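You operate a simulated robot arm through the tools that you are given. There is no shell and no other tool.

You run a simulated two-armed robot. Do the job below in one go: nothing can be reset, and whatever is moved stays where it is left.

Task
Dust the underside of both slugs and stand them in the cream dish.
Fine: the blue and the grey slug from the yellow mat; both print up, neither pressed flat; shut the dust lid.
Where things are to end (x, y in the base frame): blue slug within 20 mm of [620, -150]; grey slug within 20 mm of [620, -210].

It is judged by the outcome, as a careful person would: the job done as asked, and still so three seconds after it is handed in. It fails if anything else is knocked over, pushed out of place, dropped, spilled or broken. Lids that push on must go on centred and level and be pressed home; caps that screw on are set level and turned clockwise until they are tight.

Robot
Two 7-joint arms with fingered hands on one trunk that stands fixed in place. Base frame: the origin is at the foot of the trunk, x ahead of it, y to its left, z up; the work surface is at about z = 850. Readings come in mm, degrees, newtons and seconds.
The left shoulder is at [64, 170, 1218], the right one opposite. With the tool pointing down near the work surface each hand reaches from about 300 to 760 mm from the base axis, measured 20 degrees to its own side. Payload 4 kg a hand.
Tool frame (each hand has its own): the origin (TCP) lies between the finger pads and is the grasp point; the fingertips stand 26 mm ahead of it; z points along the fingers, y is the line along which they close. Largest opening 132 mm; the body of the gripper starts 73 mm behind the TCP. The gripper is a hand of 4 fingers: y runs from the thumb to the fingers, the wrist lies at [0, 0, -224] in the tool frame, and closing takes about 1.5 s.
Orientation is told as [roll, pitch, yaw] about the base's x, y, z axes, in that order, counted from this pose: with the fingers straight down and closing along the base's y, the tool's x points along the base's -x, its y along +y and its z along -z.

Tools
- The arms move only by the tool nudge_tool. It takes "left_deltas", "right_deltas" or both (then of equal length, played together; a hand with none holds still); each is a list of rows, each an object (a shift or turn left out is 0, a gripper value left out holds the last) with "dp": the shift along the tool's x, y, z in mm, a list of three; "rotation": the turn, a rotation vector about the tool's x, y, z in degrees, a list of three; "claw": the gripper command, from -1 (fully open) to 1 (shut), values between in proportion. In form: [{"dp": [tx, ty, tz], "rotation": [wx, wy, wz], "claw": claw}, ...]. A call has 1 to 20 rows; each row is the pose to reach, as a shift and turn from the pose commanded when the call began, along the tool's axes at that moment. A row lasts 0.2 s, in which the tool goes at most 50 mm and 8.6 degrees; a call with a longer step from one row to the next is refused whole, and so is a gripper value outside its range. A pose out of reach is approached as far as the arm can. The call stops where the force on the tool passes 70 N (or 10 N more than at its start, if that is more) or the arm is blocked; 0.2 s more then pass. The fingers move at their own pace (about 108 mm/s each) and stop on an object; they squeeze with about 30 N. The grip force told is the motor's: it shows also when the fingers shut on nothing. Time passes only in rows, and 0.2 s behind the last, so rows that repeat a pose let the fingers close. The reply holds the time, the measured pose of the TCP, the force on the tool along the base axes, the opening and the grip force, in the units named above and with some noise, with the torque about the TCP (base axes, N m) and any sound that the robot's microphone picked up.
- Cameras (640 x 400 px; columns grow to the right, rows downward): "scene" is now at [125, -55.8, 1395]; the picture's right is [-0.64, -0.77, 0.00], its down [-0.45, 0.38, -0.81] and it looks along [0.62, -0.52, -0.59] (base axes); focal length 313 px, centre (320, 200). "left" rides on the left gripper at [-73, 6, -94] in its tool frame; the picture's right is [-0.08, -1.00, 0.00], its down [0.79, -0.06, -0.62] and it looks along [0.61, -0.05, 0.79] (tool axes); focal length 230 px, centre (320, 200). "right" rides on the right gripper at [73, 6, -94] in its tool frame; the picture's right is [-0.08, 1.00, 0.00], its down [-0.79, -0.06, -0.62] and it looks along [-0.61, -0.05, 0.79] (tool axes); focal length 230 px, centre (320, 200). There is no depth. A picture from a camera that has moved, and an enlarged one, comes with that camera's place and axes in the base frame and with its lens.
- get_image(camera): a new picture of that camera. It takes no simulated time.
- raise_lower(by): slides the trunk up (or, below 0, down) by that many mm; the arms and the scene camera ride with it, the base frame stays. It gives what a move gives, with no picture.
- set_grasp(shape, hand): the hand has 4 fingers and takes this shape, open, in about a second: jaw (thumb against the fingers, like two jaws); tri (thumb and two fingers); tip (a fingertip pinch); poke (one finger out to press); point (the index stretched); flat (the hand flat); cup (the hand cupped); fist (a fist). The gripper value then closes the fingers along that shape, each until it touches; the sizes above hold for jaw. It gives what a move gives, with no picture.
- turn_head(pan, tilt): turns the head with the scene camera to pan (to the left, within 80 degrees either way) and tilt (down, from -29 to 69), counted from straight ahead of the robot. It gives what a move gives.
- close_up(camera, box): a new picture of the part [left, top, right, bottom] of that camera's present view, enlarged. It takes no simulated time.
- hand_in(): hands the job in; it is judged then, once.

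Places have to be worked out from the pictures, the camera data and where the tool is seen. Open the grippers and draw the arms clear of the work before you hand the job in, unless the task says otherwise.

The tools are called by a JSON object that holds its "fn" and its "kwargs". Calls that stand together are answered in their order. nudge_tool: Moves the arms, as the interface text tells. Its arguments: {"type":"object","properties":{"left_deltas":{"type":"array"},"right_deltas":{"type":"array"}},"required":[]} The other tools are called the same way: raise_lower (by) slides the trunk up or down; set_grasp (shape, hand) gives the hand a shape; turn_head (pan, tilt) turns the head that bears the scene camera; get_image (camera) takes a picture; close_up (camera, box) takes an enlarged picture of a part of a camera's view; hand_in () hands the job in.

At the start:

```text
t: 0.0
left_eef_pos: [454.1, -78.5, 1144.5]
left_ee_rot: [0.0, -0.1, 0.0]
left_wrist_force: [0.3, -0.1, -0.3]
left_torque: [0.0, 0.0, 0.03]
left_opening: 131.7
left_grip_force: 0.2
left_shape: jaw
right_eef_pos: [353.0, -438.6, 1204.4]
right_ee_rot: [0.1, 0.0, 0.1]
right_wrist_force: [0.9, 0.9, -0.6]
right_torque: [0.01, 0.01, -0.01]
right_opening: 131.7
right_grip_force: 0.1
right_shape: jaw
trunk travel left (down, up): [-230.0, 121.0]
head pan, tilt: [-39.7, 36.1]
```

scene: 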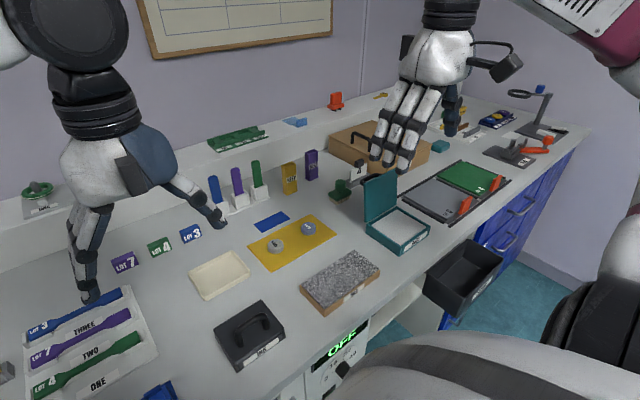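
right: 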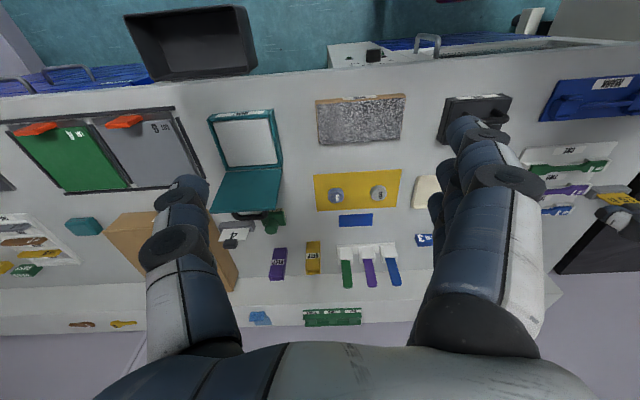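
left: 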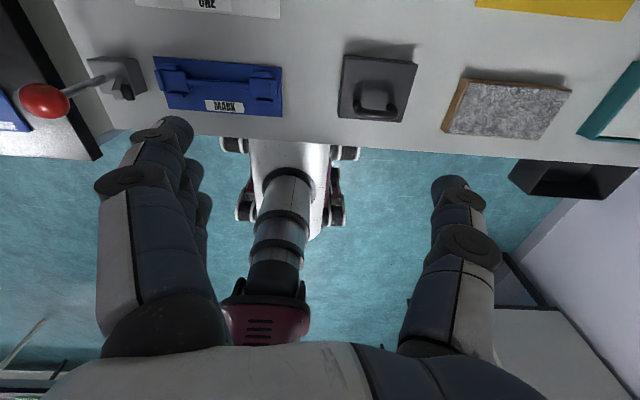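

I start by looking closer at the mat, the dish and the teal dust box in the scene view.

{"fn": "close_up", "kwargs": {"camera": "scene", "box": [180, 160, 440, 320]}}

{"fn": "close_up", "kwargs": {"camera": "scene", "box": [240, 200, 340, 270]}}

{"fn": "close_up", "kwargs": {"camera": "right", "box": [190, 80, 450, 240]}}

```text
2.46 times, centred on (310, 240) of scene
camera zoom: at [125.0, -55.8, 1395.0], right [-0.64, -0.77, 0.0], down [-0.45, 0.38, -0.81], along [0.62, -0.52, -0.59], focal length 771 px, centre (345, 102)
```

zoom: 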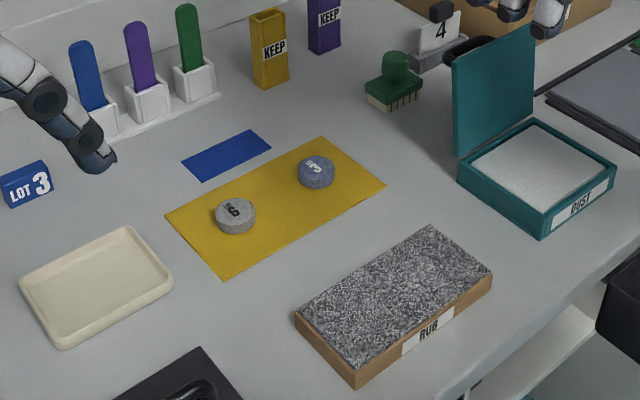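

```text
5.71 times, centred on (290, 235) of scene
camera zoom: at [125.0, -55.8, 1395.0], right [-0.64, -0.77, 0.0], down [-0.45, 0.38, -0.81], along [0.62, -0.52, -0.59], focal length 1790 px, centre (491, 0)
```

zoom: 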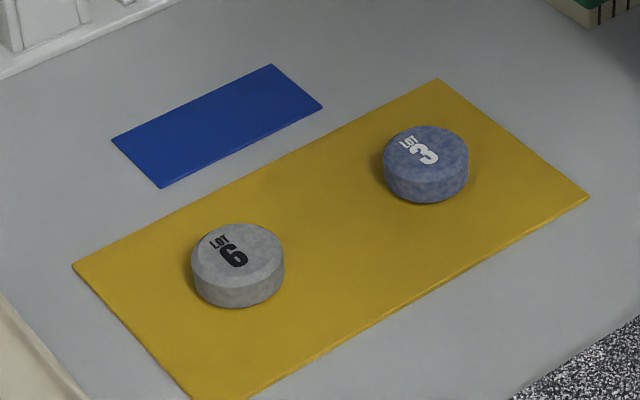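

```text
2.46 times, centred on (320, 160) of right
camera zoom: at [279.3, -432.2, 1297.7], right [0.08, 1.0, 0.0], down [0.79, -0.06, 0.62], along [0.61, -0.05, -0.79], focal length 566 px, centre (320, 298)
```

zoom: 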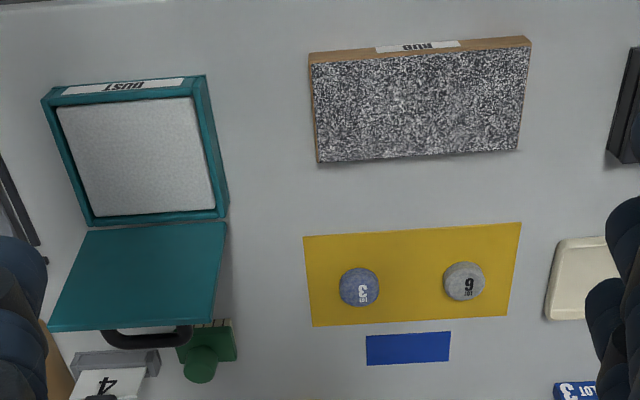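

The blue slug is near [606, -422], the grey one near [604, -322], the dust pad near [450, -588] and the dish centre near [619, -181]. I look closer at the dish, the box and lid, and the hand shape before moving.

{"fn": "close_up", "kwargs": {"camera": "scene", "box": [180, 240, 260, 310]}}

{"fn": "close_up", "kwargs": {"camera": "scene", "box": [340, 160, 450, 260]}}

{"fn": "close_up", "kwargs": {"camera": "scene", "box": [350, 0, 540, 190]}}

{"fn": "close_up", "kwargs": {"camera": "right", "box": [120, 80, 560, 360]}}

```text
5.71 times, centred on (220, 275) of scene
camera zoom: at [125.0, -55.8, 1395.0], right [-0.64, -0.77, 0.0], down [-0.45, 0.38, -0.81], along [0.62, -0.52, -0.59], focal length 1790 px, centre (891, -229)
```

zoom: 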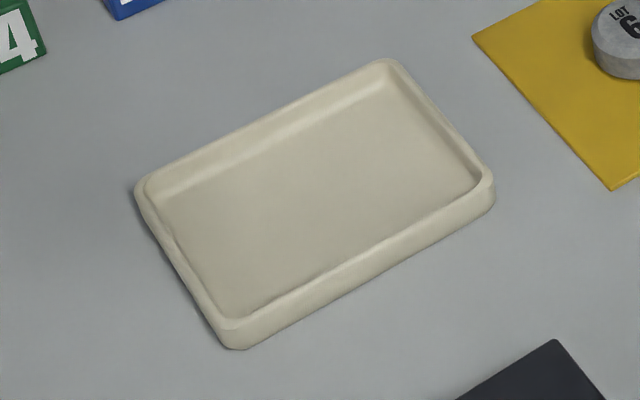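

```text
4.00 times, centred on (395, 210) of scene
camera zoom: at [125.0, -55.8, 1395.0], right [-0.64, -0.77, 0.0], down [-0.45, 0.38, -0.81], along [0.62, -0.52, -0.59], focal length 1253 px, centre (20, 160)
```

zoom: 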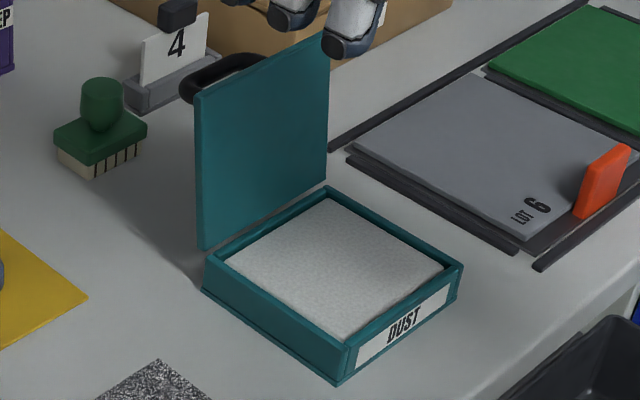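

```text
2.11 times, centred on (445, 95) of scene
camera zoom: at [125.0, -55.8, 1395.0], right [-0.64, -0.77, 0.0], down [-0.45, 0.38, -0.81], along [0.62, -0.52, -0.59], focal length 660 px, centre (57, 421)
```

zoom: 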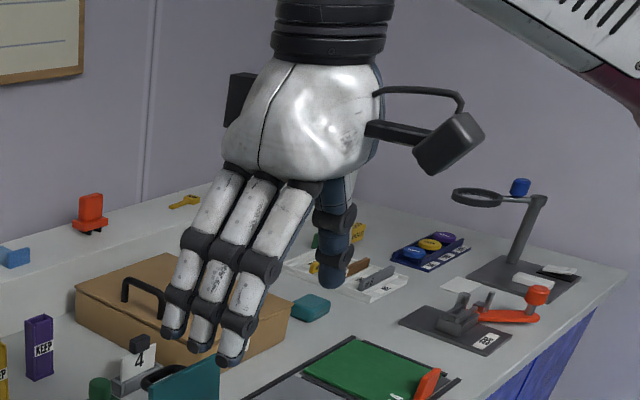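

```text
1.43 times, centred on (340, 220) of right
camera zoom: at [279.3, -432.2, 1297.7], right [0.08, 1.0, 0.0], down [0.79, -0.06, 0.62], along [0.61, -0.05, -0.79], focal length 329 px, centre (291, 171)
```

zoom: 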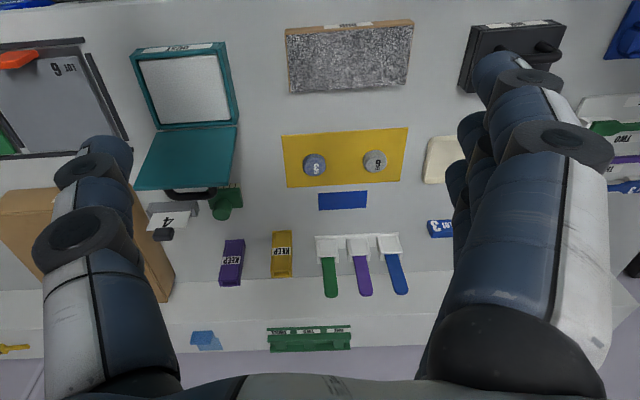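

The dish is about 90 x 110 mm with a rim near z=866, and its inside is only slightly larger than the two slugs. A narrow pinch is needed, so I move the idle left hand out of the way and try the tip shape on the right hand.

{"fn": "nudge_tool", "kwargs": {"left_deltas": [{"dp": [0, 30, 0]}, {"dp": [0, 60, 0]}, {"dp": [0, 90, 0]}, {"dp": [0, 120, 0]}, {"dp": [0, 150, 0]}, {"dp": [0, 180, 0]}, {"dp": [0, 210, 0]}, {"dp": [0, 240, 0]}, {"dp": [0, 260, 0]}, {"dp": [0, 260, 0]}]}}

{"fn": "set_grasp", "kwargs": {"shape": "tip", "hand": "right"}}

{"fn": "get_image", "kwargs": {"camera": "scene"}}

{"fn": "get_image", "kwargs": {"camera": "right"}}

{"fn": "close_up", "kwargs": {"camera": "scene", "box": [350, 0, 540, 190]}}

```text
t: 2.2
left_eef_pos: [451.8, 180.5, 1143.8]
left_ee_rot: [0.0, 0.0, -0.1]
left_wrist_force: [-0.2, 0.5, 0.1]
left_torque: [0.04, -0.02, 0.01]
left_opening: 131.8
left_grip_force: 0.1
left_shape: jaw
right_eef_pos: [352.6, -437.3, 1204.8]
right_ee_rot: [0.0, 0.0, 0.0]
right_wrist_force: [0.3, -0.8, 0.3]
right_torque: [-0.01, 0.0, 0.01]
right_opening: 131.6
right_grip_force: 0.0
right_shape: jaw
trunk travel left (down, up): [-230.0, 121.0]
head pan, tilt: [-39.7, 36.1]
```

```text
t: 3.1
left_eef_pos: [452.8, 181.0, 1142.4]
left_ee_rot: [0.0, -0.1, 0.0]
left_wrist_force: [0.2, 1.0, 0.0]
left_torque: [0.01, -0.06, 0.02]
left_opening: 131.8
left_grip_force: 0.1
left_shape: jaw
right_eef_pos: [353.2, -437.2, 1204.6]
right_ee_rot: [0.0, 0.1, -0.1]
right_wrist_force: [0.4, -0.2, 0.1]
right_torque: [0.01, -0.01, -0.01]
right_opening: 131.9
right_grip_force: 0.1
right_shape: tip
trunk travel left (down, up): [-230.0, 121.0]
head pan, tilt: [-39.7, 36.1]
```

```text
taken
camera scene: at [125.0, -55.8, 1395.0], right [-0.64, -0.77, 0.0], down [-0.45, 0.38, -0.81], along [0.62, -0.52, -0.59], focal length 313 px, centre (320, 200)
```

scene: 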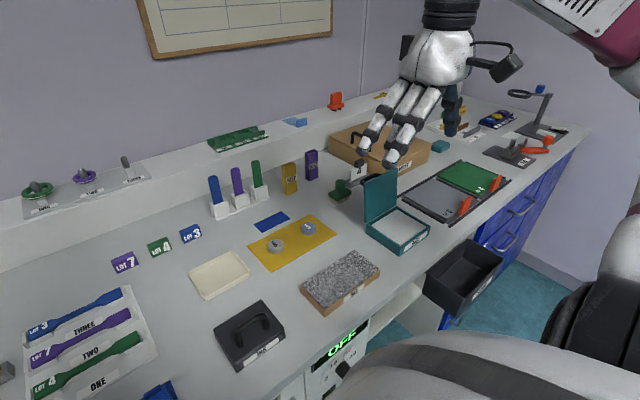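

```text
taken
camera right: at [279.2, -432.2, 1297.7], right [0.08, 1.0, 0.0], down [0.78, -0.06, 0.62], along [0.61, -0.05, -0.79], focal length 230 px, centre (320, 200)
```

right: 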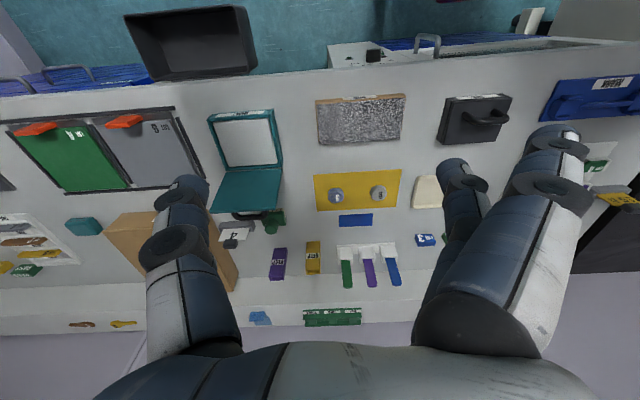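

```text
2.11 times, centred on (445, 95) of scene
camera zoom: at [125.0, -55.8, 1395.0], right [-0.64, -0.77, 0.0], down [-0.45, 0.38, -0.81], along [0.62, -0.52, -0.59], focal length 660 px, centre (57, 421)
```

zoom: 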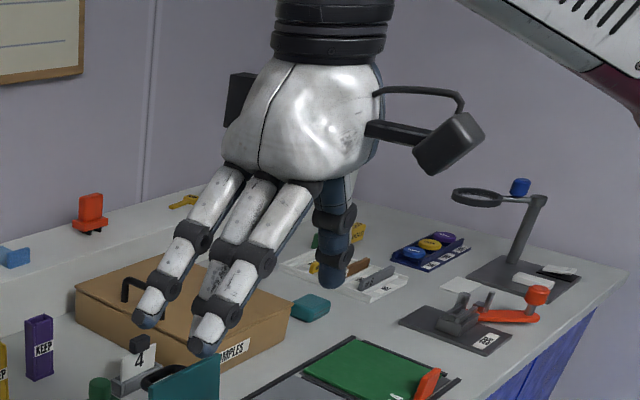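

In the tip shape the fingers spread differently. I part-close in the air to about slug width to see which fingers meet the thumb.

{"fn": "nudge_tool", "kwargs": {"right_deltas": [{"claw": 0.45}, {"claw": 0.45}, {"claw": 0.45}, {"claw": 0.45}, {"claw": 0.45}, {"claw": 0.45}]}}

{"fn": "close_up", "kwargs": {"camera": "scene", "box": [350, 0, 540, 190]}}

{"fn": "get_image", "kwargs": {"camera": "right"}}

{"fn": "get_image", "kwargs": {"camera": "left"}}

```text
t: 4.5
left_eef_pos: [453.4, 179.7, 1143.8]
left_ee_rot: [0.0, 0.0, 0.1]
left_wrist_force: [-0.1, 0.5, 0.1]
left_torque: [-0.02, -0.01, -0.01]
left_opening: 131.8
left_grip_force: 0.1
left_shape: jaw
right_eef_pos: [352.5, -437.5, 1205.6]
right_ee_rot: [0.0, 0.0, 0.0]
right_wrist_force: [-0.7, -1.2, 0.3]
right_torque: [0.0, -0.01, 0.02]
right_opening: 36.8
right_grip_force: 0.1
right_shape: tip
trunk travel left (down, up): [-230.0, 121.0]
head pan, tilt: [-39.7, 36.1]
```

```text
2.11 times, centred on (445, 95) of scene
camera zoom: at [125.0, -55.8, 1395.0], right [-0.64, -0.77, 0.0], down [-0.45, 0.38, -0.81], along [0.62, -0.52, -0.59], focal length 660 px, centre (57, 421)
```

zoom: 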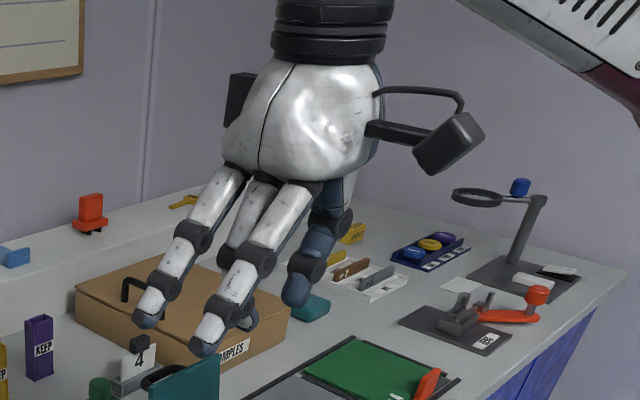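

```text
taken
camera right: at [279.3, -432.2, 1297.7], right [0.08, 1.0, 0.0], down [0.79, -0.06, 0.62], along [0.61, -0.05, -0.79], focal length 230 px, centre (320, 200)
```

right: 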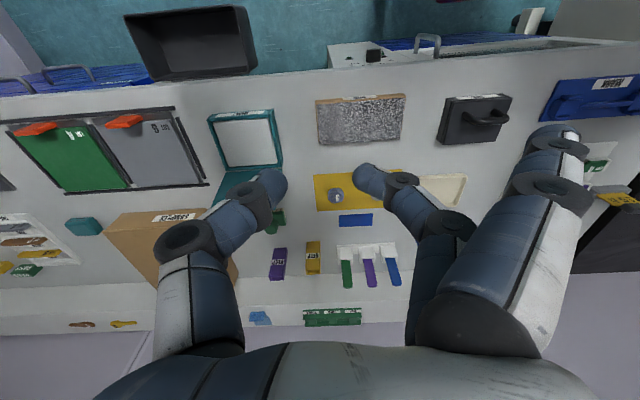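

```text
taken
camera left: at [525.9, 186.9, 1238.0], right [0.08, -1.0, 0.0], down [-0.79, -0.06, 0.62], along [-0.61, -0.05, -0.79], focal length 230 px, centre (320, 200)
```

left: 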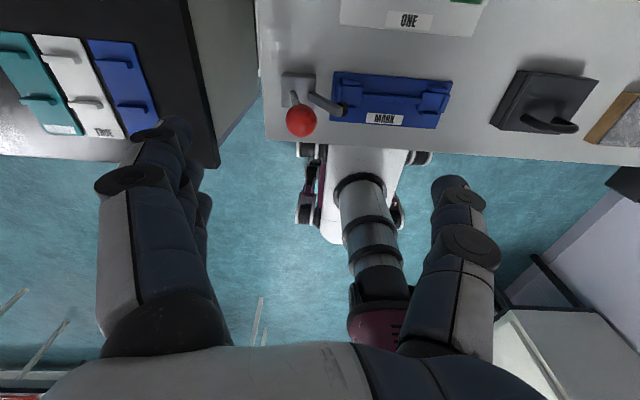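

In tip shape only the thumb and middle finger close, and the other two stay out on the +y side about 26 mm higher. I turn the hand to yaw -90 so it closes along x with the spare fingers on the far side, and bring it high over the blue slug to check.

{"fn": "nudge_tool", "kwargs": {"right_deltas": [{"dp": [-18, 1, 10], "rotation": [0, 0, 7.5], "claw": 0.0}, {"dp": [-36, 2, 22], "rotation": [0, 0, 15], "claw": 0.0}, {"dp": [-54, 4, 36], "rotation": [0, 0, 22.5], "claw": 0.0}, {"dp": [-72, 5, 50], "rotation": [0, 0, 30], "claw": 0.0}, {"dp": [-90, 6, 66], "rotation": [0, 0, 37.5], "claw": 0.0}, {"dp": [-108, 7, 82], "rotation": [0, 0, 45], "claw": 0.0}, {"dp": [-126, 8, 98], "rotation": [0, 0, 52.5], "claw": 0.0}, {"dp": [-144, 9, 114], "rotation": [0, 0, 60], "claw": 0.0}, {"dp": [-162, 10, 130], "rotation": [0, 0, 67.5], "claw": 0.0}, {"dp": [-180, 11, 146], "rotation": [0, 0, 75], "claw": 0.0}, {"dp": [-200, 12, 162], "rotation": [0, 0, 82.5], "claw": 0.0}, {"dp": [-220, 14, 178], "rotation": [0, 0, 90], "claw": 0.0}, {"dp": [-240, 15, 194], "rotation": [0, 0, 90], "claw": 0.0}, {"dp": [-253, 16, 204], "rotation": [0, 0, 90], "claw": 0.0}, {"dp": [-253, 16, 204], "rotation": [0, 0, 90], "claw": 0.0}, {"dp": [-253, 16, 204], "rotation": [0, 0, 90], "claw": 0.0}]}}

{"fn": "get_image", "kwargs": {"camera": "scene"}}

{"fn": "get_image", "kwargs": {"camera": "right"}}

```text
t: 7.9
left_eef_pos: [452.3, 179.7, 1143.5]
left_ee_rot: [0.0, 0.0, 0.0]
left_wrist_force: [0.0, 0.7, -0.8]
left_torque: [-0.01, 0.02, -0.04]
left_opening: 131.7
left_grip_force: 0.1
left_shape: jaw
right_eef_pos: [603.7, -421.4, 1000.4]
right_ee_rot: [-0.1, 0.0, -89.9]
right_wrist_force: [0.5, -0.4, -0.1]
right_torque: [0.0, 0.0, -0.02]
right_opening: 65.3
right_grip_force: 0.0
right_shape: tip
trunk travel left (down, up): [-230.0, 121.0]
head pan, tilt: [-39.7, 36.1]
```

```text
taken
camera scene: at [125.2, -55.8, 1395.0], right [-0.64, -0.77, 0.0], down [-0.45, 0.38, -0.81], along [0.62, -0.52, -0.59], focal length 313 px, centre (320, 200)
```

scene: 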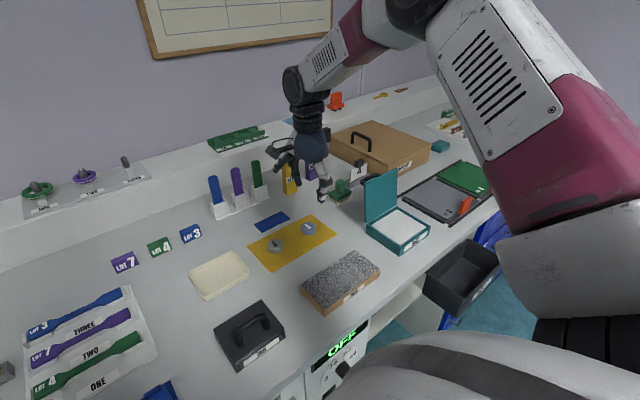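

```text
taken
camera right: at [610.1, -348.1, 1092.9], right [1.0, -0.08, 0.0], down [-0.06, -0.78, 0.62], along [-0.05, -0.61, -0.79], focal length 230 px, centre (320, 200)
```

right: 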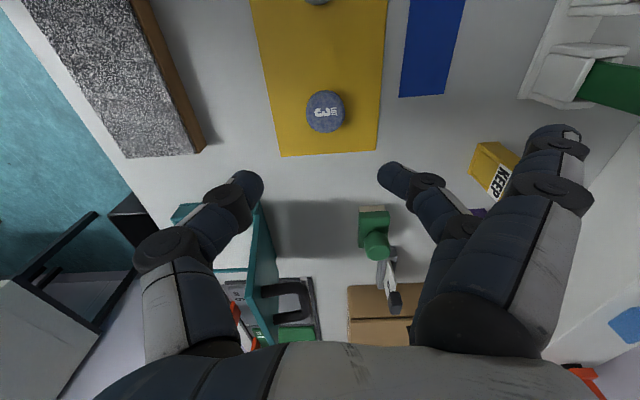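

The hand is over the blue slug, which this view puts near [608, -419]. I look at the lid's back from here and then at the slug enlarged.

{"fn": "close_up", "kwargs": {"camera": "right", "box": [160, 180, 420, 345]}}

{"fn": "close_up", "kwargs": {"camera": "right", "box": [240, 60, 420, 210]}}

```text
2.42 times, centred on (290, 262) of right
camera zoom: at [610.1, -348.1, 1092.9], right [1.0, -0.08, 0.0], down [-0.06, -0.78, 0.62], along [-0.05, -0.61, -0.79], focal length 558 px, centre (393, 48)
```

zoom: 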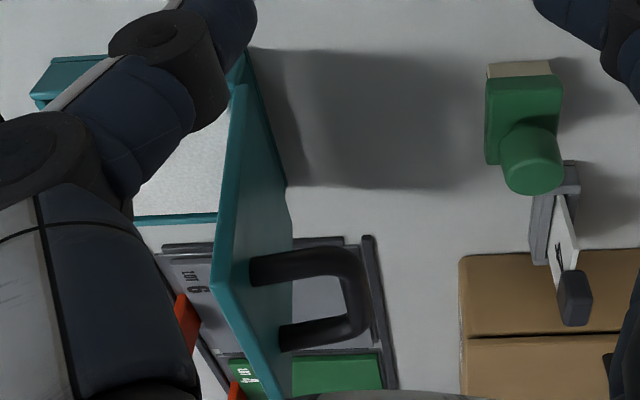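

```text
2.67 times, centred on (330, 135) of right
camera zoom: at [610.1, -348.1, 1092.9], right [1.0, -0.08, 0.0], down [-0.06, -0.78, 0.62], along [-0.05, -0.61, -0.79], focal length 614 px, centre (293, 373)
```

zoom: 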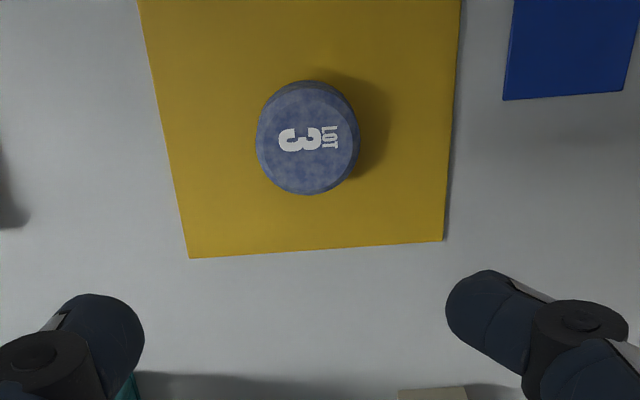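

The slug centre reads [609, -420]. I shift over it and descend to about 30 mm above grasp height, then look again.

{"fn": "nudge_tool", "kwargs": {"right_deltas": [{"dp": [1, 5.3, 15]}, {"dp": [1, 5.3, 30]}, {"dp": [1, 5.3, 45]}, {"dp": [1, 5.3, 60]}, {"dp": [1, 5.3, 75]}, {"dp": [1, 5.3, 90]}, {"dp": [1, 5.3, 90]}]}}

{"fn": "get_image", "kwargs": {"camera": "right"}}

{"fn": "close_up", "kwargs": {"camera": "scene", "box": [240, 160, 370, 270]}}

```text
t: 9.5
left_eef_pos: [452.6, 180.1, 1144.1]
left_ee_rot: [0.0, 0.0, 0.0]
left_wrist_force: [-0.5, -0.6, 0.1]
left_torque: [0.0, 0.0, -0.03]
left_opening: 132.1
left_grip_force: 0.1
left_shape: jaw
right_eef_pos: [611.1, -419.9, 911.2]
right_ee_rot: [0.1, 0.0, -89.9]
right_wrist_force: [0.0, 0.3, -0.1]
right_torque: [-0.03, 0.0, 0.02]
right_opening: 65.6
right_grip_force: 0.0
right_shape: tip
trunk travel left (down, up): [-230.0, 121.0]
head pan, tilt: [-39.7, 36.1]
```

```text
taken
camera right: at [616.0, -347.2, 1004.5], right [1.0, -0.08, 0.0], down [-0.06, -0.79, 0.62], along [-0.05, -0.61, -0.79], focal length 230 px, centre (320, 200)
```

right: 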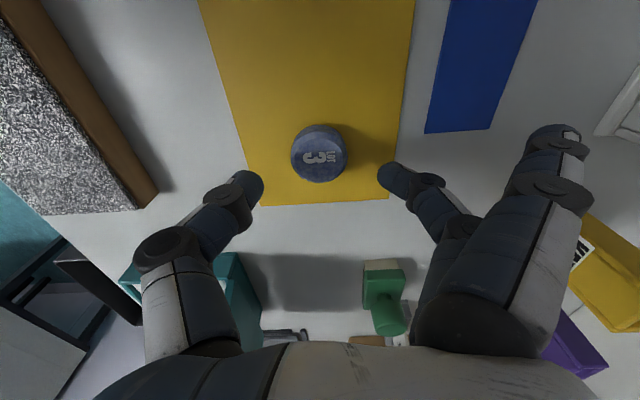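

```text
3.64 times, centred on (305, 215) of scene
camera zoom: at [124.8, -55.8, 1395.1], right [-0.64, -0.77, 0.0], down [-0.45, 0.38, -0.81], along [0.62, -0.52, -0.59], focal length 1139 px, centre (374, 146)
```

zoom: 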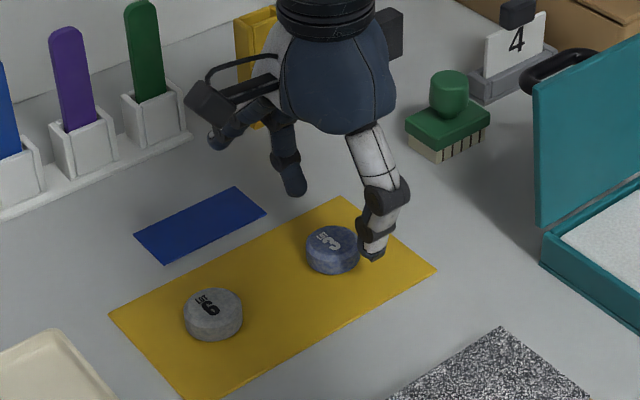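

I refine the slug's centre with an enlarged view.

{"fn": "close_up", "kwargs": {"camera": "right", "box": [270, 110, 370, 200]}}

{"fn": "close_up", "kwargs": {"camera": "scene", "box": [270, 190, 340, 250]}}

```text
4.44 times, centred on (320, 155) of right
camera zoom: at [616.0, -347.2, 1004.5], right [1.0, -0.08, 0.0], down [-0.06, -0.79, 0.62], along [-0.05, -0.61, -0.79], focal length 1022 px, centre (320, 400)
```

zoom: 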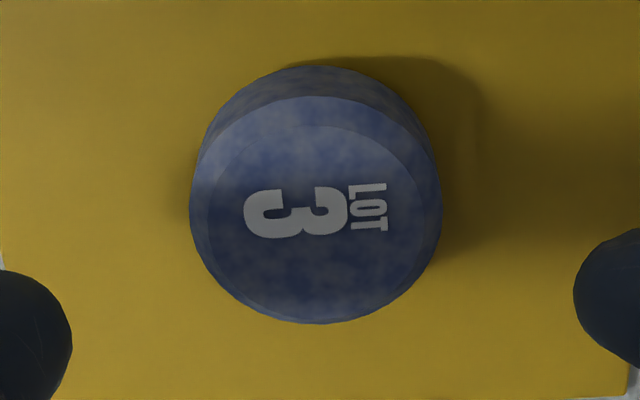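

```text
6.67 times, centred on (305, 220) of scene
camera zoom: at [124.8, -55.8, 1395.1], right [-0.64, -0.77, 0.0], down [-0.45, 0.38, -0.81], along [0.62, -0.52, -0.59], focal length 2089 px, centre (420, 67)
```

zoom: 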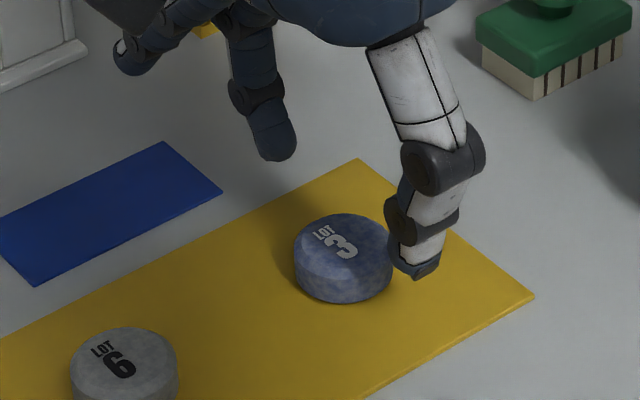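

The slug is about 37 mm wide and 18 mm tall at [609.5, -418.5]. I descend slowly to TCP z=890 and check the fingertip heights in the scene view.

{"fn": "nudge_tool", "kwargs": {"right_deltas": [{"dp": [1, -1.5, 7]}, {"dp": [1, -1.5, 14]}, {"dp": [1, -1.5, 21]}, {"dp": [1, -1.5, 21]}, {"dp": [1, -1.5, 21]}]}}

{"fn": "close_up", "kwargs": {"camera": "scene", "box": [270, 190, 340, 250]}}

{"fn": "close_up", "kwargs": {"camera": "right", "box": [220, 100, 420, 240]}}

```text
t: 10.7
left_eef_pos: [453.2, 179.7, 1144.1]
left_ee_rot: [0.0, 0.0, 0.0]
left_wrist_force: [-0.3, 0.7, -0.5]
left_torque: [-0.04, 0.04, 0.01]
left_opening: 131.7
left_grip_force: 0.2
left_shape: jaw
right_eef_pos: [608.4, -419.1, 889.8]
right_ee_rot: [0.0, 0.0, -90.0]
right_wrist_force: [-0.4, -0.3, -1.1]
right_torque: [0.01, 0.01, 0.02]
right_opening: 65.2
right_grip_force: 0.0
right_shape: tip
trunk travel left (down, up): [-230.0, 121.0]
head pan, tilt: [-39.7, 36.1]
```

```text
6.67 times, centred on (305, 220) of scene
camera zoom: at [125.0, -55.9, 1395.0], right [-0.64, -0.77, 0.0], down [-0.45, 0.38, -0.81], along [0.62, -0.52, -0.59], focal length 2089 px, centre (420, 67)
```

zoom: 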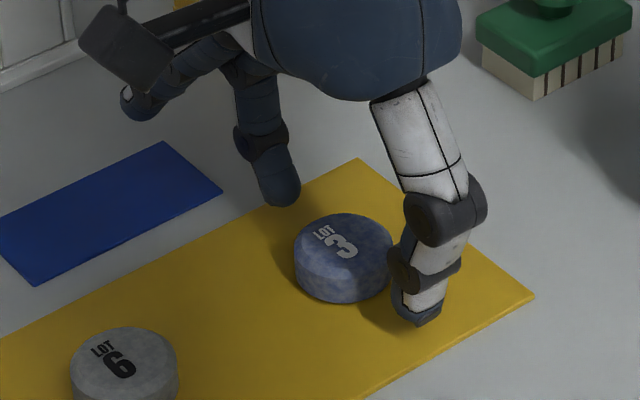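

```text
2.86 times, centred on (320, 170) of right
camera zoom: at [614.3, -347.0, 982.8], right [1.0, -0.08, 0.0], down [-0.06, -0.79, 0.62], along [-0.05, -0.61, -0.79], focal length 657 px, centre (320, 286)
```

zoom: 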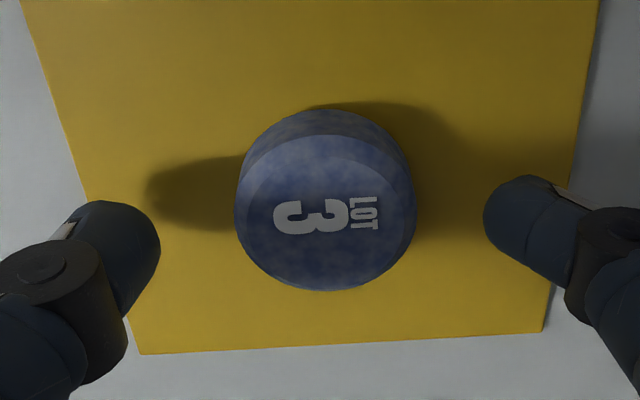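

Tips look about 6–12 mm above the mat at TCP z=890, alongside the slug's upper half. I close slowly to just wider than the slug and look.

{"fn": "nudge_tool", "kwargs": {"right_deltas": [{"dp": [0, 1, 0], "claw": 0.1}, {"dp": [0, 1, 0], "claw": 0.2}, {"dp": [0, 1, 0], "claw": 0.3}, {"dp": [0, 1, 0], "claw": 0.38}, {"dp": [0, 1, 0], "claw": 0.38}, {"dp": [0, 1, 0], "claw": 0.38}]}}

{"fn": "close_up", "kwargs": {"camera": "scene", "box": [270, 190, 340, 250]}}

{"fn": "close_up", "kwargs": {"camera": "right", "box": [220, 100, 420, 240]}}

```text
t: 12.1
left_eef_pos: [453.1, 179.5, 1143.5]
left_ee_rot: [-0.1, 0.0, 0.0]
left_wrist_force: [0.1, -0.1, -0.5]
left_torque: [0.01, 0.0, 0.02]
left_opening: 131.7
left_grip_force: 0.2
left_shape: jaw
right_eef_pos: [610.3, -418.8, 890.0]
right_ee_rot: [0.0, 0.0, -90.0]
right_wrist_force: [0.5, -0.4, 0.3]
right_torque: [0.0, 0.0, -0.01]
right_opening: 41.6
right_grip_force: 0.1
right_shape: tip
trunk travel left (down, up): [-230.0, 121.0]
head pan, tilt: [-39.7, 36.1]
```

```text
6.67 times, centred on (305, 220) of scene
camera zoom: at [125.0, -55.8, 1395.0], right [-0.64, -0.77, 0.0], down [-0.45, 0.38, -0.81], along [0.62, -0.52, -0.59], focal length 2089 px, centre (420, 67)
```

zoom: 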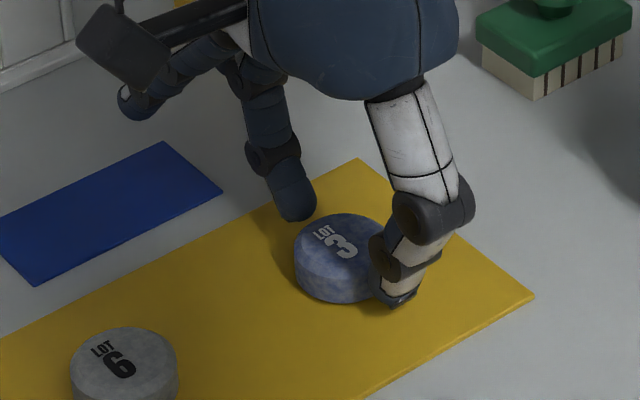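

```text
2.86 times, centred on (320, 170) of right
camera zoom: at [615.5, -346.6, 982.7], right [1.0, -0.08, 0.0], down [-0.06, -0.79, 0.62], along [-0.05, -0.61, -0.79], focal length 657 px, centre (320, 286)
```

zoom: 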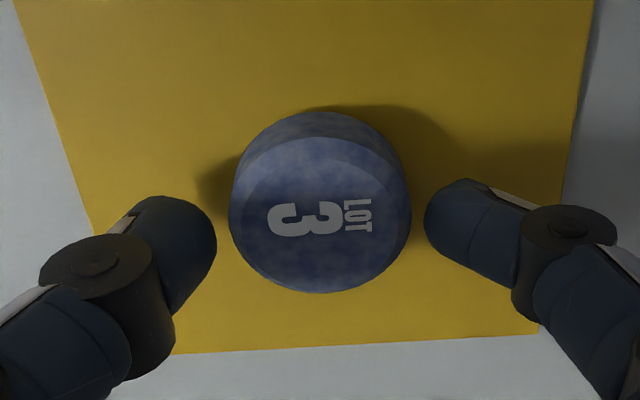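

The fingers straddle the slug evenly, with a slight offset in y. I shift 2 mm toward +y and close gently in small steps, watching the grip force.

{"fn": "nudge_tool", "kwargs": {"right_deltas": [{"dp": [2, 0, 1.5], "claw": 0.38}, {"dp": [2, 0, 1.5], "claw": 0.4}, {"dp": [2, 0, 1.5], "claw": 0.42}, {"dp": [2, 0, 1.5], "claw": 0.44}, {"dp": [2, 0, 1.5], "claw": 0.46}, {"dp": [2, 0, 1.5], "claw": 0.46}]}}

{"fn": "close_up", "kwargs": {"camera": "right", "box": [220, 100, 420, 240]}}

```text
t: 13.5
left_eef_pos: [453.1, 180.4, 1143.5]
left_ee_rot: [0.0, 0.0, 0.0]
left_wrist_force: [0.4, -0.7, -0.4]
left_torque: [-0.01, 0.01, 0.02]
left_opening: 131.7
left_grip_force: 0.1
left_shape: jaw
right_eef_pos: [610.0, -416.6, 887.7]
right_ee_rot: [0.0, 0.0, -90.0]
right_wrist_force: [0.2, 0.8, -0.8]
right_torque: [0.02, 0.0, 0.0]
right_opening: 36.2
right_grip_force: 0.1
right_shape: tip
trunk travel left (down, up): [-230.0, 121.0]
head pan, tilt: [-39.7, 36.1]
```

```text
2.86 times, centred on (320, 170) of right
camera zoom: at [615.3, -344.6, 981.0], right [1.0, -0.08, 0.0], down [-0.06, -0.78, 0.62], along [-0.05, -0.61, -0.79], focal length 657 px, centre (320, 286)
```

zoom: 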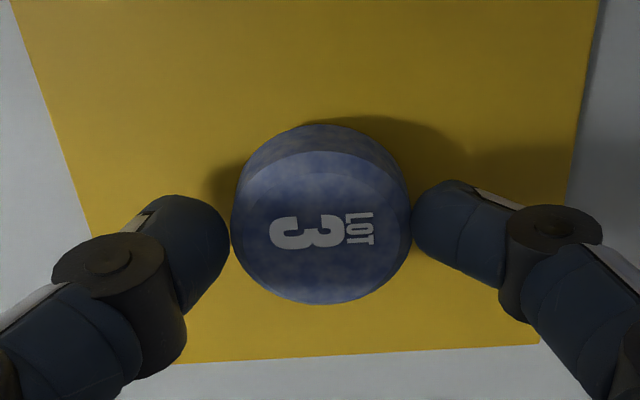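

The fingertips just touch at 36 mm with no force yet. I tighten in small steps.

{"fn": "nudge_tool", "kwargs": {"right_deltas": [{"claw": 0.48}, {"claw": 0.48}, {"claw": 0.5}, {"claw": 0.5}]}}

{"fn": "close_up", "kwargs": {"camera": "right", "box": [220, 100, 420, 240]}}

```text
t: 14.5
left_eef_pos: [452.9, 180.1, 1143.9]
left_ee_rot: [0.1, 0.0, 0.0]
left_wrist_force: [0.1, 0.1, -0.8]
left_torque: [-0.02, 0.0, 0.01]
left_opening: 131.8
left_grip_force: 0.1
left_shape: jaw
right_eef_pos: [608.4, -418.0, 887.7]
right_ee_rot: [-0.1, 0.0, -90.0]
right_wrist_force: [0.5, -0.7, -0.1]
right_torque: [0.0, 0.01, -0.03]
right_opening: 34.0
right_grip_force: 0.3
right_shape: tip
trunk travel left (down, up): [-230.0, 121.0]
head pan, tilt: [-39.7, 36.1]
```

```text
2.86 times, centred on (320, 170) of right
camera zoom: at [615.3, -344.6, 981.0], right [1.0, -0.08, 0.0], down [-0.06, -0.79, 0.62], along [-0.05, -0.61, -0.79], focal length 657 px, centre (320, 286)
```

zoom: 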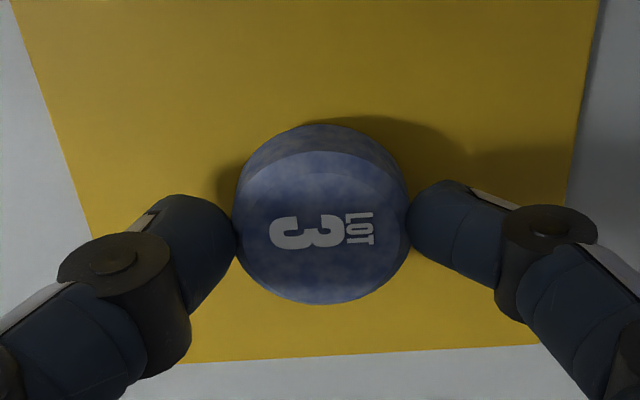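

The opening is starting to lag the command, so contact has begun. I tighten a bit more.

{"fn": "nudge_tool", "kwargs": {"right_deltas": [{"claw": 0.52}, {"claw": 0.54}, {"claw": 0.56}, {"claw": 0.56}]}}

{"fn": "close_up", "kwargs": {"camera": "right", "box": [220, 100, 420, 240]}}

```text
t: 15.5
left_eef_pos: [452.8, 178.8, 1143.3]
left_ee_rot: [-0.1, 0.0, 0.0]
left_wrist_force: [-0.9, -0.4, 0.0]
left_torque: [0.01, -0.01, 0.02]
left_opening: 132.0
left_grip_force: 0.1
left_shape: jaw
right_eef_pos: [609.5, -419.1, 888.6]
right_ee_rot: [-0.1, 0.0, -90.0]
right_wrist_force: [-0.5, -0.7, 0.9]
right_torque: [0.01, 0.01, -0.02]
right_opening: 30.6
right_grip_force: 0.1
right_shape: tip
trunk travel left (down, up): [-230.0, 121.0]
head pan, tilt: [-39.7, 36.1]
```

```text
2.86 times, centred on (320, 170) of right
camera zoom: at [615.2, -344.6, 981.1], right [1.0, -0.08, 0.0], down [-0.06, -0.78, 0.62], along [-0.05, -0.61, -0.79], focal length 657 px, centre (320, 286)
```

zoom: 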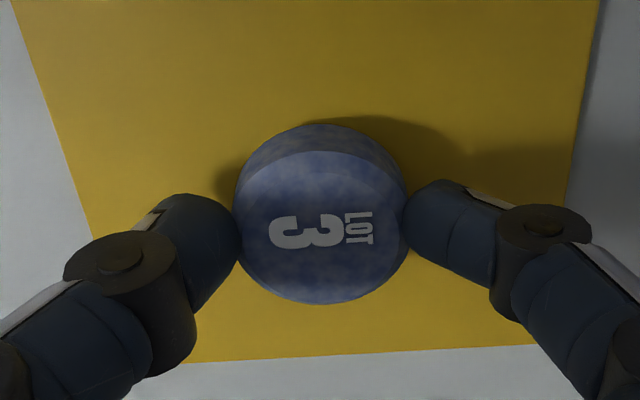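

No grip force shows yet. I continue closing in small steps.

{"fn": "nudge_tool", "kwargs": {"right_deltas": [{"claw": 0.59}, {"claw": 0.62}, {"claw": 0.62}, {"claw": 0.62}, {"claw": 0.62}]}}

{"fn": "close_up", "kwargs": {"camera": "right", "box": [220, 100, 420, 240]}}

{"fn": "close_up", "kwargs": {"camera": "scene", "box": [270, 190, 340, 250]}}

```text
t: 16.7
left_eef_pos: [453.8, 179.3, 1144.6]
left_ee_rot: [0.0, 0.0, 0.0]
left_wrist_force: [-0.7, -0.6, 0.1]
left_torque: [-0.01, 0.02, -0.01]
left_opening: 132.2
left_grip_force: 0.0
left_shape: jaw
right_eef_pos: [609.6, -417.6, 889.0]
right_ee_rot: [0.1, 0.0, -90.0]
right_wrist_force: [-0.9, 0.0, 0.7]
right_torque: [-0.04, 0.05, -0.01]
right_opening: 28.4
right_grip_force: 30.0
right_shape: tip
trunk travel left (down, up): [-230.0, 121.0]
head pan, tilt: [-39.7, 36.1]
```

```text
2.86 times, centred on (320, 170) of right
camera zoom: at [615.2, -344.5, 981.1], right [1.0, -0.08, 0.0], down [-0.06, -0.78, 0.62], along [-0.05, -0.61, -0.79], focal length 657 px, centre (320, 286)
```

zoom: 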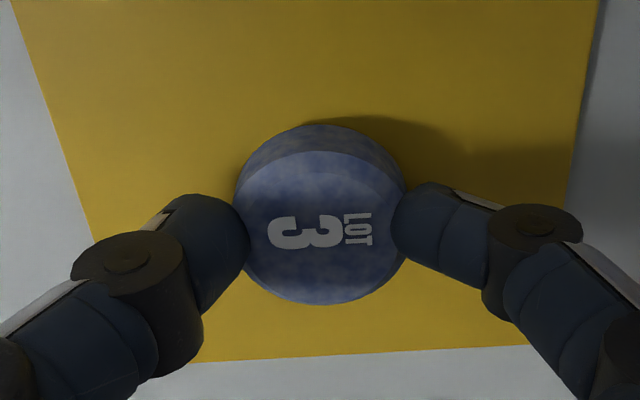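

```text
6.67 times, centred on (305, 220) of scene
camera zoom: at [124.8, -55.8, 1395.1], right [-0.64, -0.77, 0.0], down [-0.45, 0.38, -0.81], along [0.62, -0.52, -0.59], focal length 2089 px, centre (420, 67)
```

zoom: 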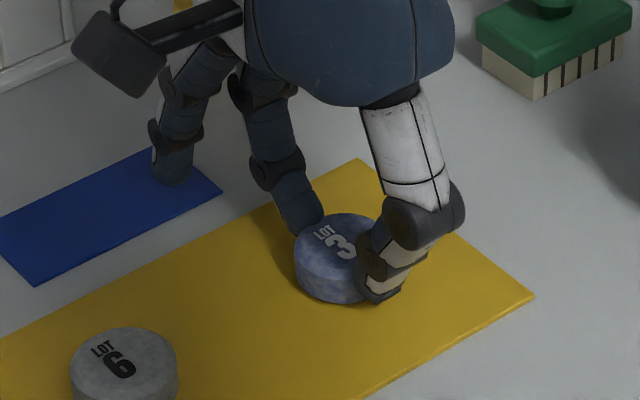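

The grip force now reads 30 N at 28.4 mm and the slug still looks intact. I lift a little to check that it is held.

{"fn": "nudge_tool", "kwargs": {"right_deltas": [{"dp": [0, 0, -5]}, {"dp": [0, 0, -15]}, {"dp": [0, 0, -30]}, {"dp": [0, 0, -45]}, {"dp": [0, 0, -60]}, {"dp": [0, 0, -60]}]}}

{"fn": "get_image", "kwargs": {"camera": "right"}}

{"fn": "close_up", "kwargs": {"camera": "scene", "box": [260, 150, 350, 240]}}

```text
t: 18.1
left_eef_pos: [452.3, 178.8, 1143.5]
left_ee_rot: [0.0, 0.0, 0.0]
left_wrist_force: [-0.5, 0.1, 0.3]
left_torque: [0.02, 0.0, -0.01]
left_opening: 131.8
left_grip_force: 0.0
left_shape: jaw
right_eef_pos: [611.1, -417.8, 948.8]
right_ee_rot: [0.0, 0.0, -90.0]
right_wrist_force: [-0.3, 0.0, -1.4]
right_torque: [-0.02, 0.0, -0.01]
right_opening: 28.0
right_grip_force: 29.6
right_shape: tip
trunk travel left (down, up): [-230.0, 121.0]
head pan, tilt: [-39.7, 36.1]
```

```text
taken
camera right: at [615.9, -344.7, 1040.8], right [1.0, -0.08, 0.0], down [-0.06, -0.79, 0.62], along [-0.05, -0.61, -0.79], focal length 230 px, centre (320, 200)
```

right: 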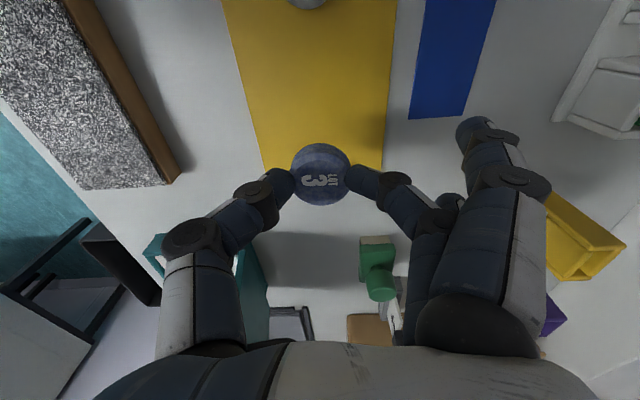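

```text
4.44 times, centred on (305, 195) of scene
camera zoom: at [125.2, -56.0, 1395.0], right [-0.64, -0.77, 0.0], down [-0.45, 0.38, -0.81], along [0.62, -0.52, -0.59], focal length 1392 px, centre (387, 222)
```

zoom: 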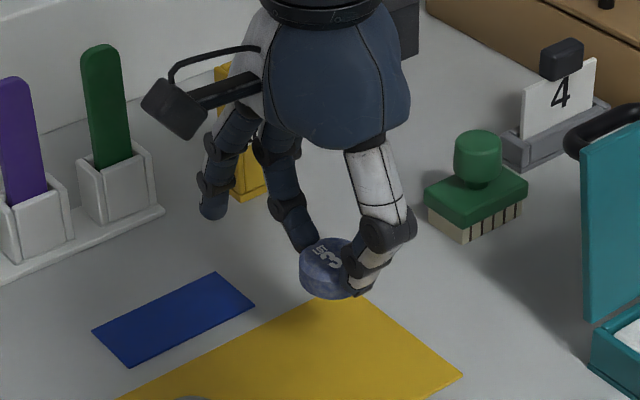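

The slug is held level. I carry it over the rub board while turning the hand back to yaw 0, stopping short of the dust box so I can look before going over it.

{"fn": "nudge_tool", "kwargs": {"right_deltas": [{"dp": [-2, -10, -12], "rotation": [0, 0, -7.5]}, {"dp": [-4, -24, -24], "rotation": [0, 0, -15]}, {"dp": [-7, -38, -36], "rotation": [0, 0, -22.5]}, {"dp": [-10, -52, -41], "rotation": [0, 0, -30]}, {"dp": [-13, -66, -41], "rotation": [0, 0, -37.5]}, {"dp": [-16, -80, -41], "rotation": [0, 0, -45]}, {"dp": [-19, -94, -41], "rotation": [0, 0, -52.5]}, {"dp": [-22, -108, -41], "rotation": [0, 0, -60]}, {"dp": [-25, -122, -41], "rotation": [0, 0, -67.5]}, {"dp": [-28, -136, -41], "rotation": [0, 0, -75]}, {"dp": [-31, -150, -41], "rotation": [0, 0, -82.5]}, {"dp": [-32, -160, -41], "rotation": [0, 0, -90]}, {"dp": [-32, -160, -41], "rotation": [0, 0, -90]}]}}

{"fn": "get_image", "kwargs": {"camera": "right"}}

{"fn": "get_image", "kwargs": {"camera": "scene"}}

```text
t: 20.9
left_eef_pos: [453.4, 180.4, 1144.7]
left_ee_rot: [0.0, -0.1, 0.0]
left_wrist_force: [0.3, 0.8, -1.3]
left_torque: [-0.01, 0.01, 0.01]
left_opening: 131.8
left_grip_force: 0.1
left_shape: jaw
right_eef_pos: [449.9, -448.5, 990.3]
right_ee_rot: [0.0, -0.1, 0.2]
right_wrist_force: [1.1, 0.1, -0.6]
right_torque: [-0.01, 0.0, 0.01]
right_opening: 27.8
right_grip_force: 29.8
right_shape: tip
trunk travel left (down, up): [-230.0, 121.0]
head pan, tilt: [-39.7, 36.1]
```

```text
taken
camera right: at [377.0, -443.9, 1082.5], right [0.08, 1.0, 0.0], down [0.79, -0.06, 0.62], along [0.61, -0.05, -0.79], focal length 230 px, centre (320, 200)
```

right: 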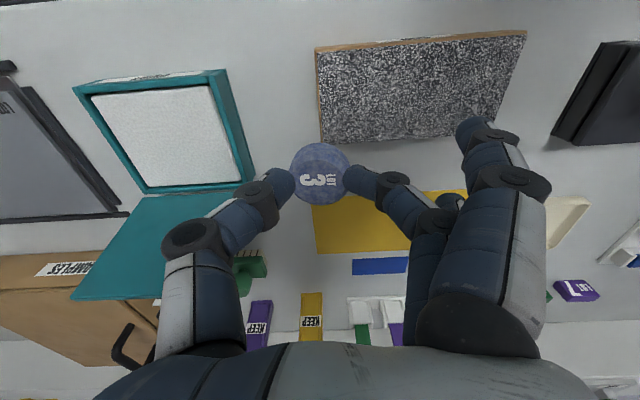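

```text
taken
camera scene: at [125.1, -55.8, 1395.0], right [-0.64, -0.77, 0.0], down [-0.45, 0.38, -0.81], along [0.62, -0.52, -0.59], focal length 313 px, centre (320, 200)
```

scene: 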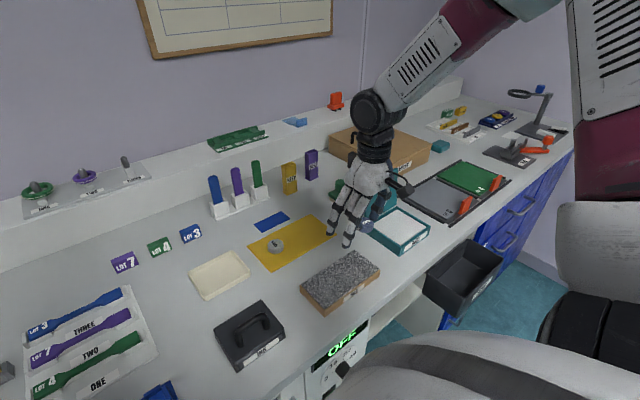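

The pad spans about x 410–503 and y -540 to -643, with its centre near [456, -592]. I move over it, come down to a clear height and look again.

{"fn": "nudge_tool", "kwargs": {"right_deltas": [{"dp": [-2, -20, 0]}, {"dp": [-4, -45, 0]}, {"dp": [-5, -70, 0]}, {"dp": [-5, -95, 0]}, {"dp": [-5, -120, 0]}, {"dp": [-5, -143.5, 0]}, {"dp": [-5, -143.5, 0]}, {"dp": [-5, -143.5, 20]}, {"dp": [-5, -143.5, 40]}, {"dp": [-5, -143.5, 58]}, {"dp": [-5, -143.5, 58]}]}}

{"fn": "get_image", "kwargs": {"camera": "right"}}

{"fn": "close_up", "kwargs": {"camera": "scene", "box": [340, 150, 450, 260]}}

```text
t: 23.3
left_eef_pos: [453.2, 180.5, 1143.4]
left_ee_rot: [-0.1, 0.0, 0.0]
left_wrist_force: [-0.6, -0.3, 0.4]
left_torque: [-0.01, -0.01, 0.02]
left_opening: 132.4
left_grip_force: 0.0
left_shape: jaw
right_eef_pos: [455.4, -592.5, 930.8]
right_ee_rot: [-0.1, 0.0, 0.0]
right_wrist_force: [0.5, -0.2, -0.2]
right_torque: [-0.02, -0.02, 0.04]
right_opening: 17.1
right_grip_force: 29.6
right_shape: tip
trunk travel left (down, up): [-230.0, 121.0]
head pan, tilt: [-39.7, 36.1]
```

```text
taken
camera right: at [381.8, -587.0, 1023.5], right [0.08, 1.0, 0.0], down [0.78, -0.06, 0.62], along [0.61, -0.05, -0.79], focal length 230 px, centre (320, 200)
```

right: 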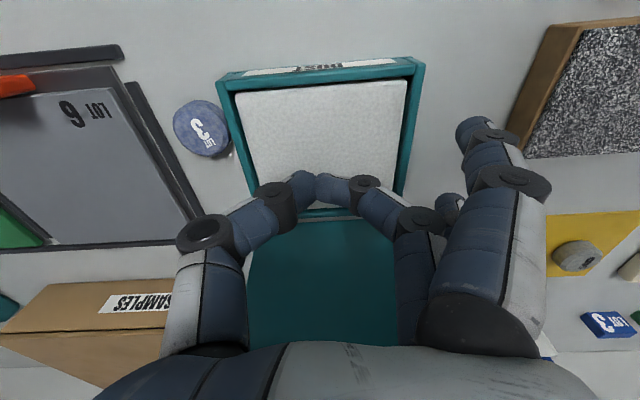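

```text
3.64 times, centred on (395, 205) of scene
camera zoom: at [124.7, -55.5, 1395.1], right [-0.64, -0.77, 0.0], down [-0.45, 0.38, -0.81], along [0.62, -0.52, -0.59], focal length 1139 px, centre (47, 182)
```

zoom: 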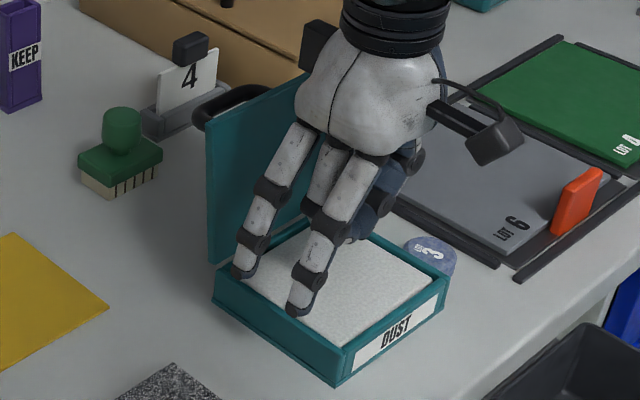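

The slug slipped out on the way: the grip closed to 17 mm, and the slug now lies beside the dust box at its -y side. I look closely at where and how it lies.

{"fn": "close_up", "kwargs": {"camera": "right", "box": [140, 70, 260, 190]}}

{"fn": "close_up", "kwargs": {"camera": "scene", "box": [435, 200, 485, 250]}}

{"fn": "close_up", "kwargs": {"camera": "right", "box": [220, 50, 440, 230]}}

```text
3.33 times, centred on (200, 130) of right
camera zoom: at [381.8, -587.0, 1023.5], right [0.08, 1.0, 0.0], down [0.78, -0.06, 0.62], along [0.61, -0.05, -0.79], focal length 767 px, centre (720, 433)
```

zoom: 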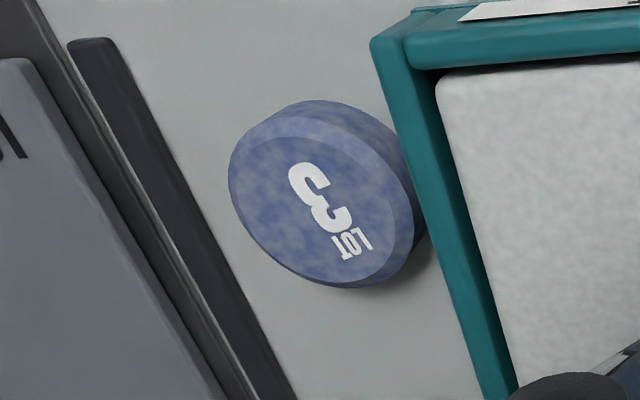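

```text
8.00 times, centred on (460, 225) of scene
camera zoom: at [124.7, -55.5, 1395.1], right [-0.64, -0.77, 0.0], down [-0.45, 0.38, -0.81], along [0.62, -0.52, -0.59], focal length 2506 px, centre (-800, 0)
```

zoom: 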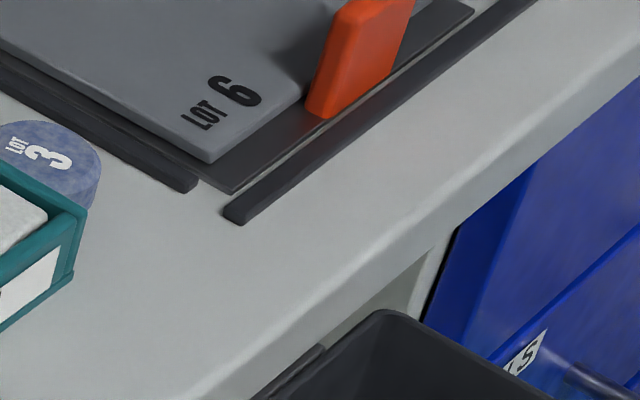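

```text
2.22 times, centred on (330, 140) of right
camera zoom: at [381.8, -587.0, 1023.5], right [0.08, 1.0, 0.0], down [0.78, -0.06, 0.62], along [0.61, -0.05, -0.79], focal length 511 px, centre (298, 333)
```

zoom: 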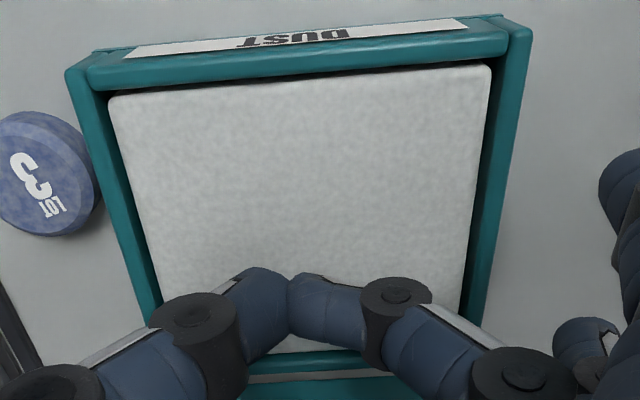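

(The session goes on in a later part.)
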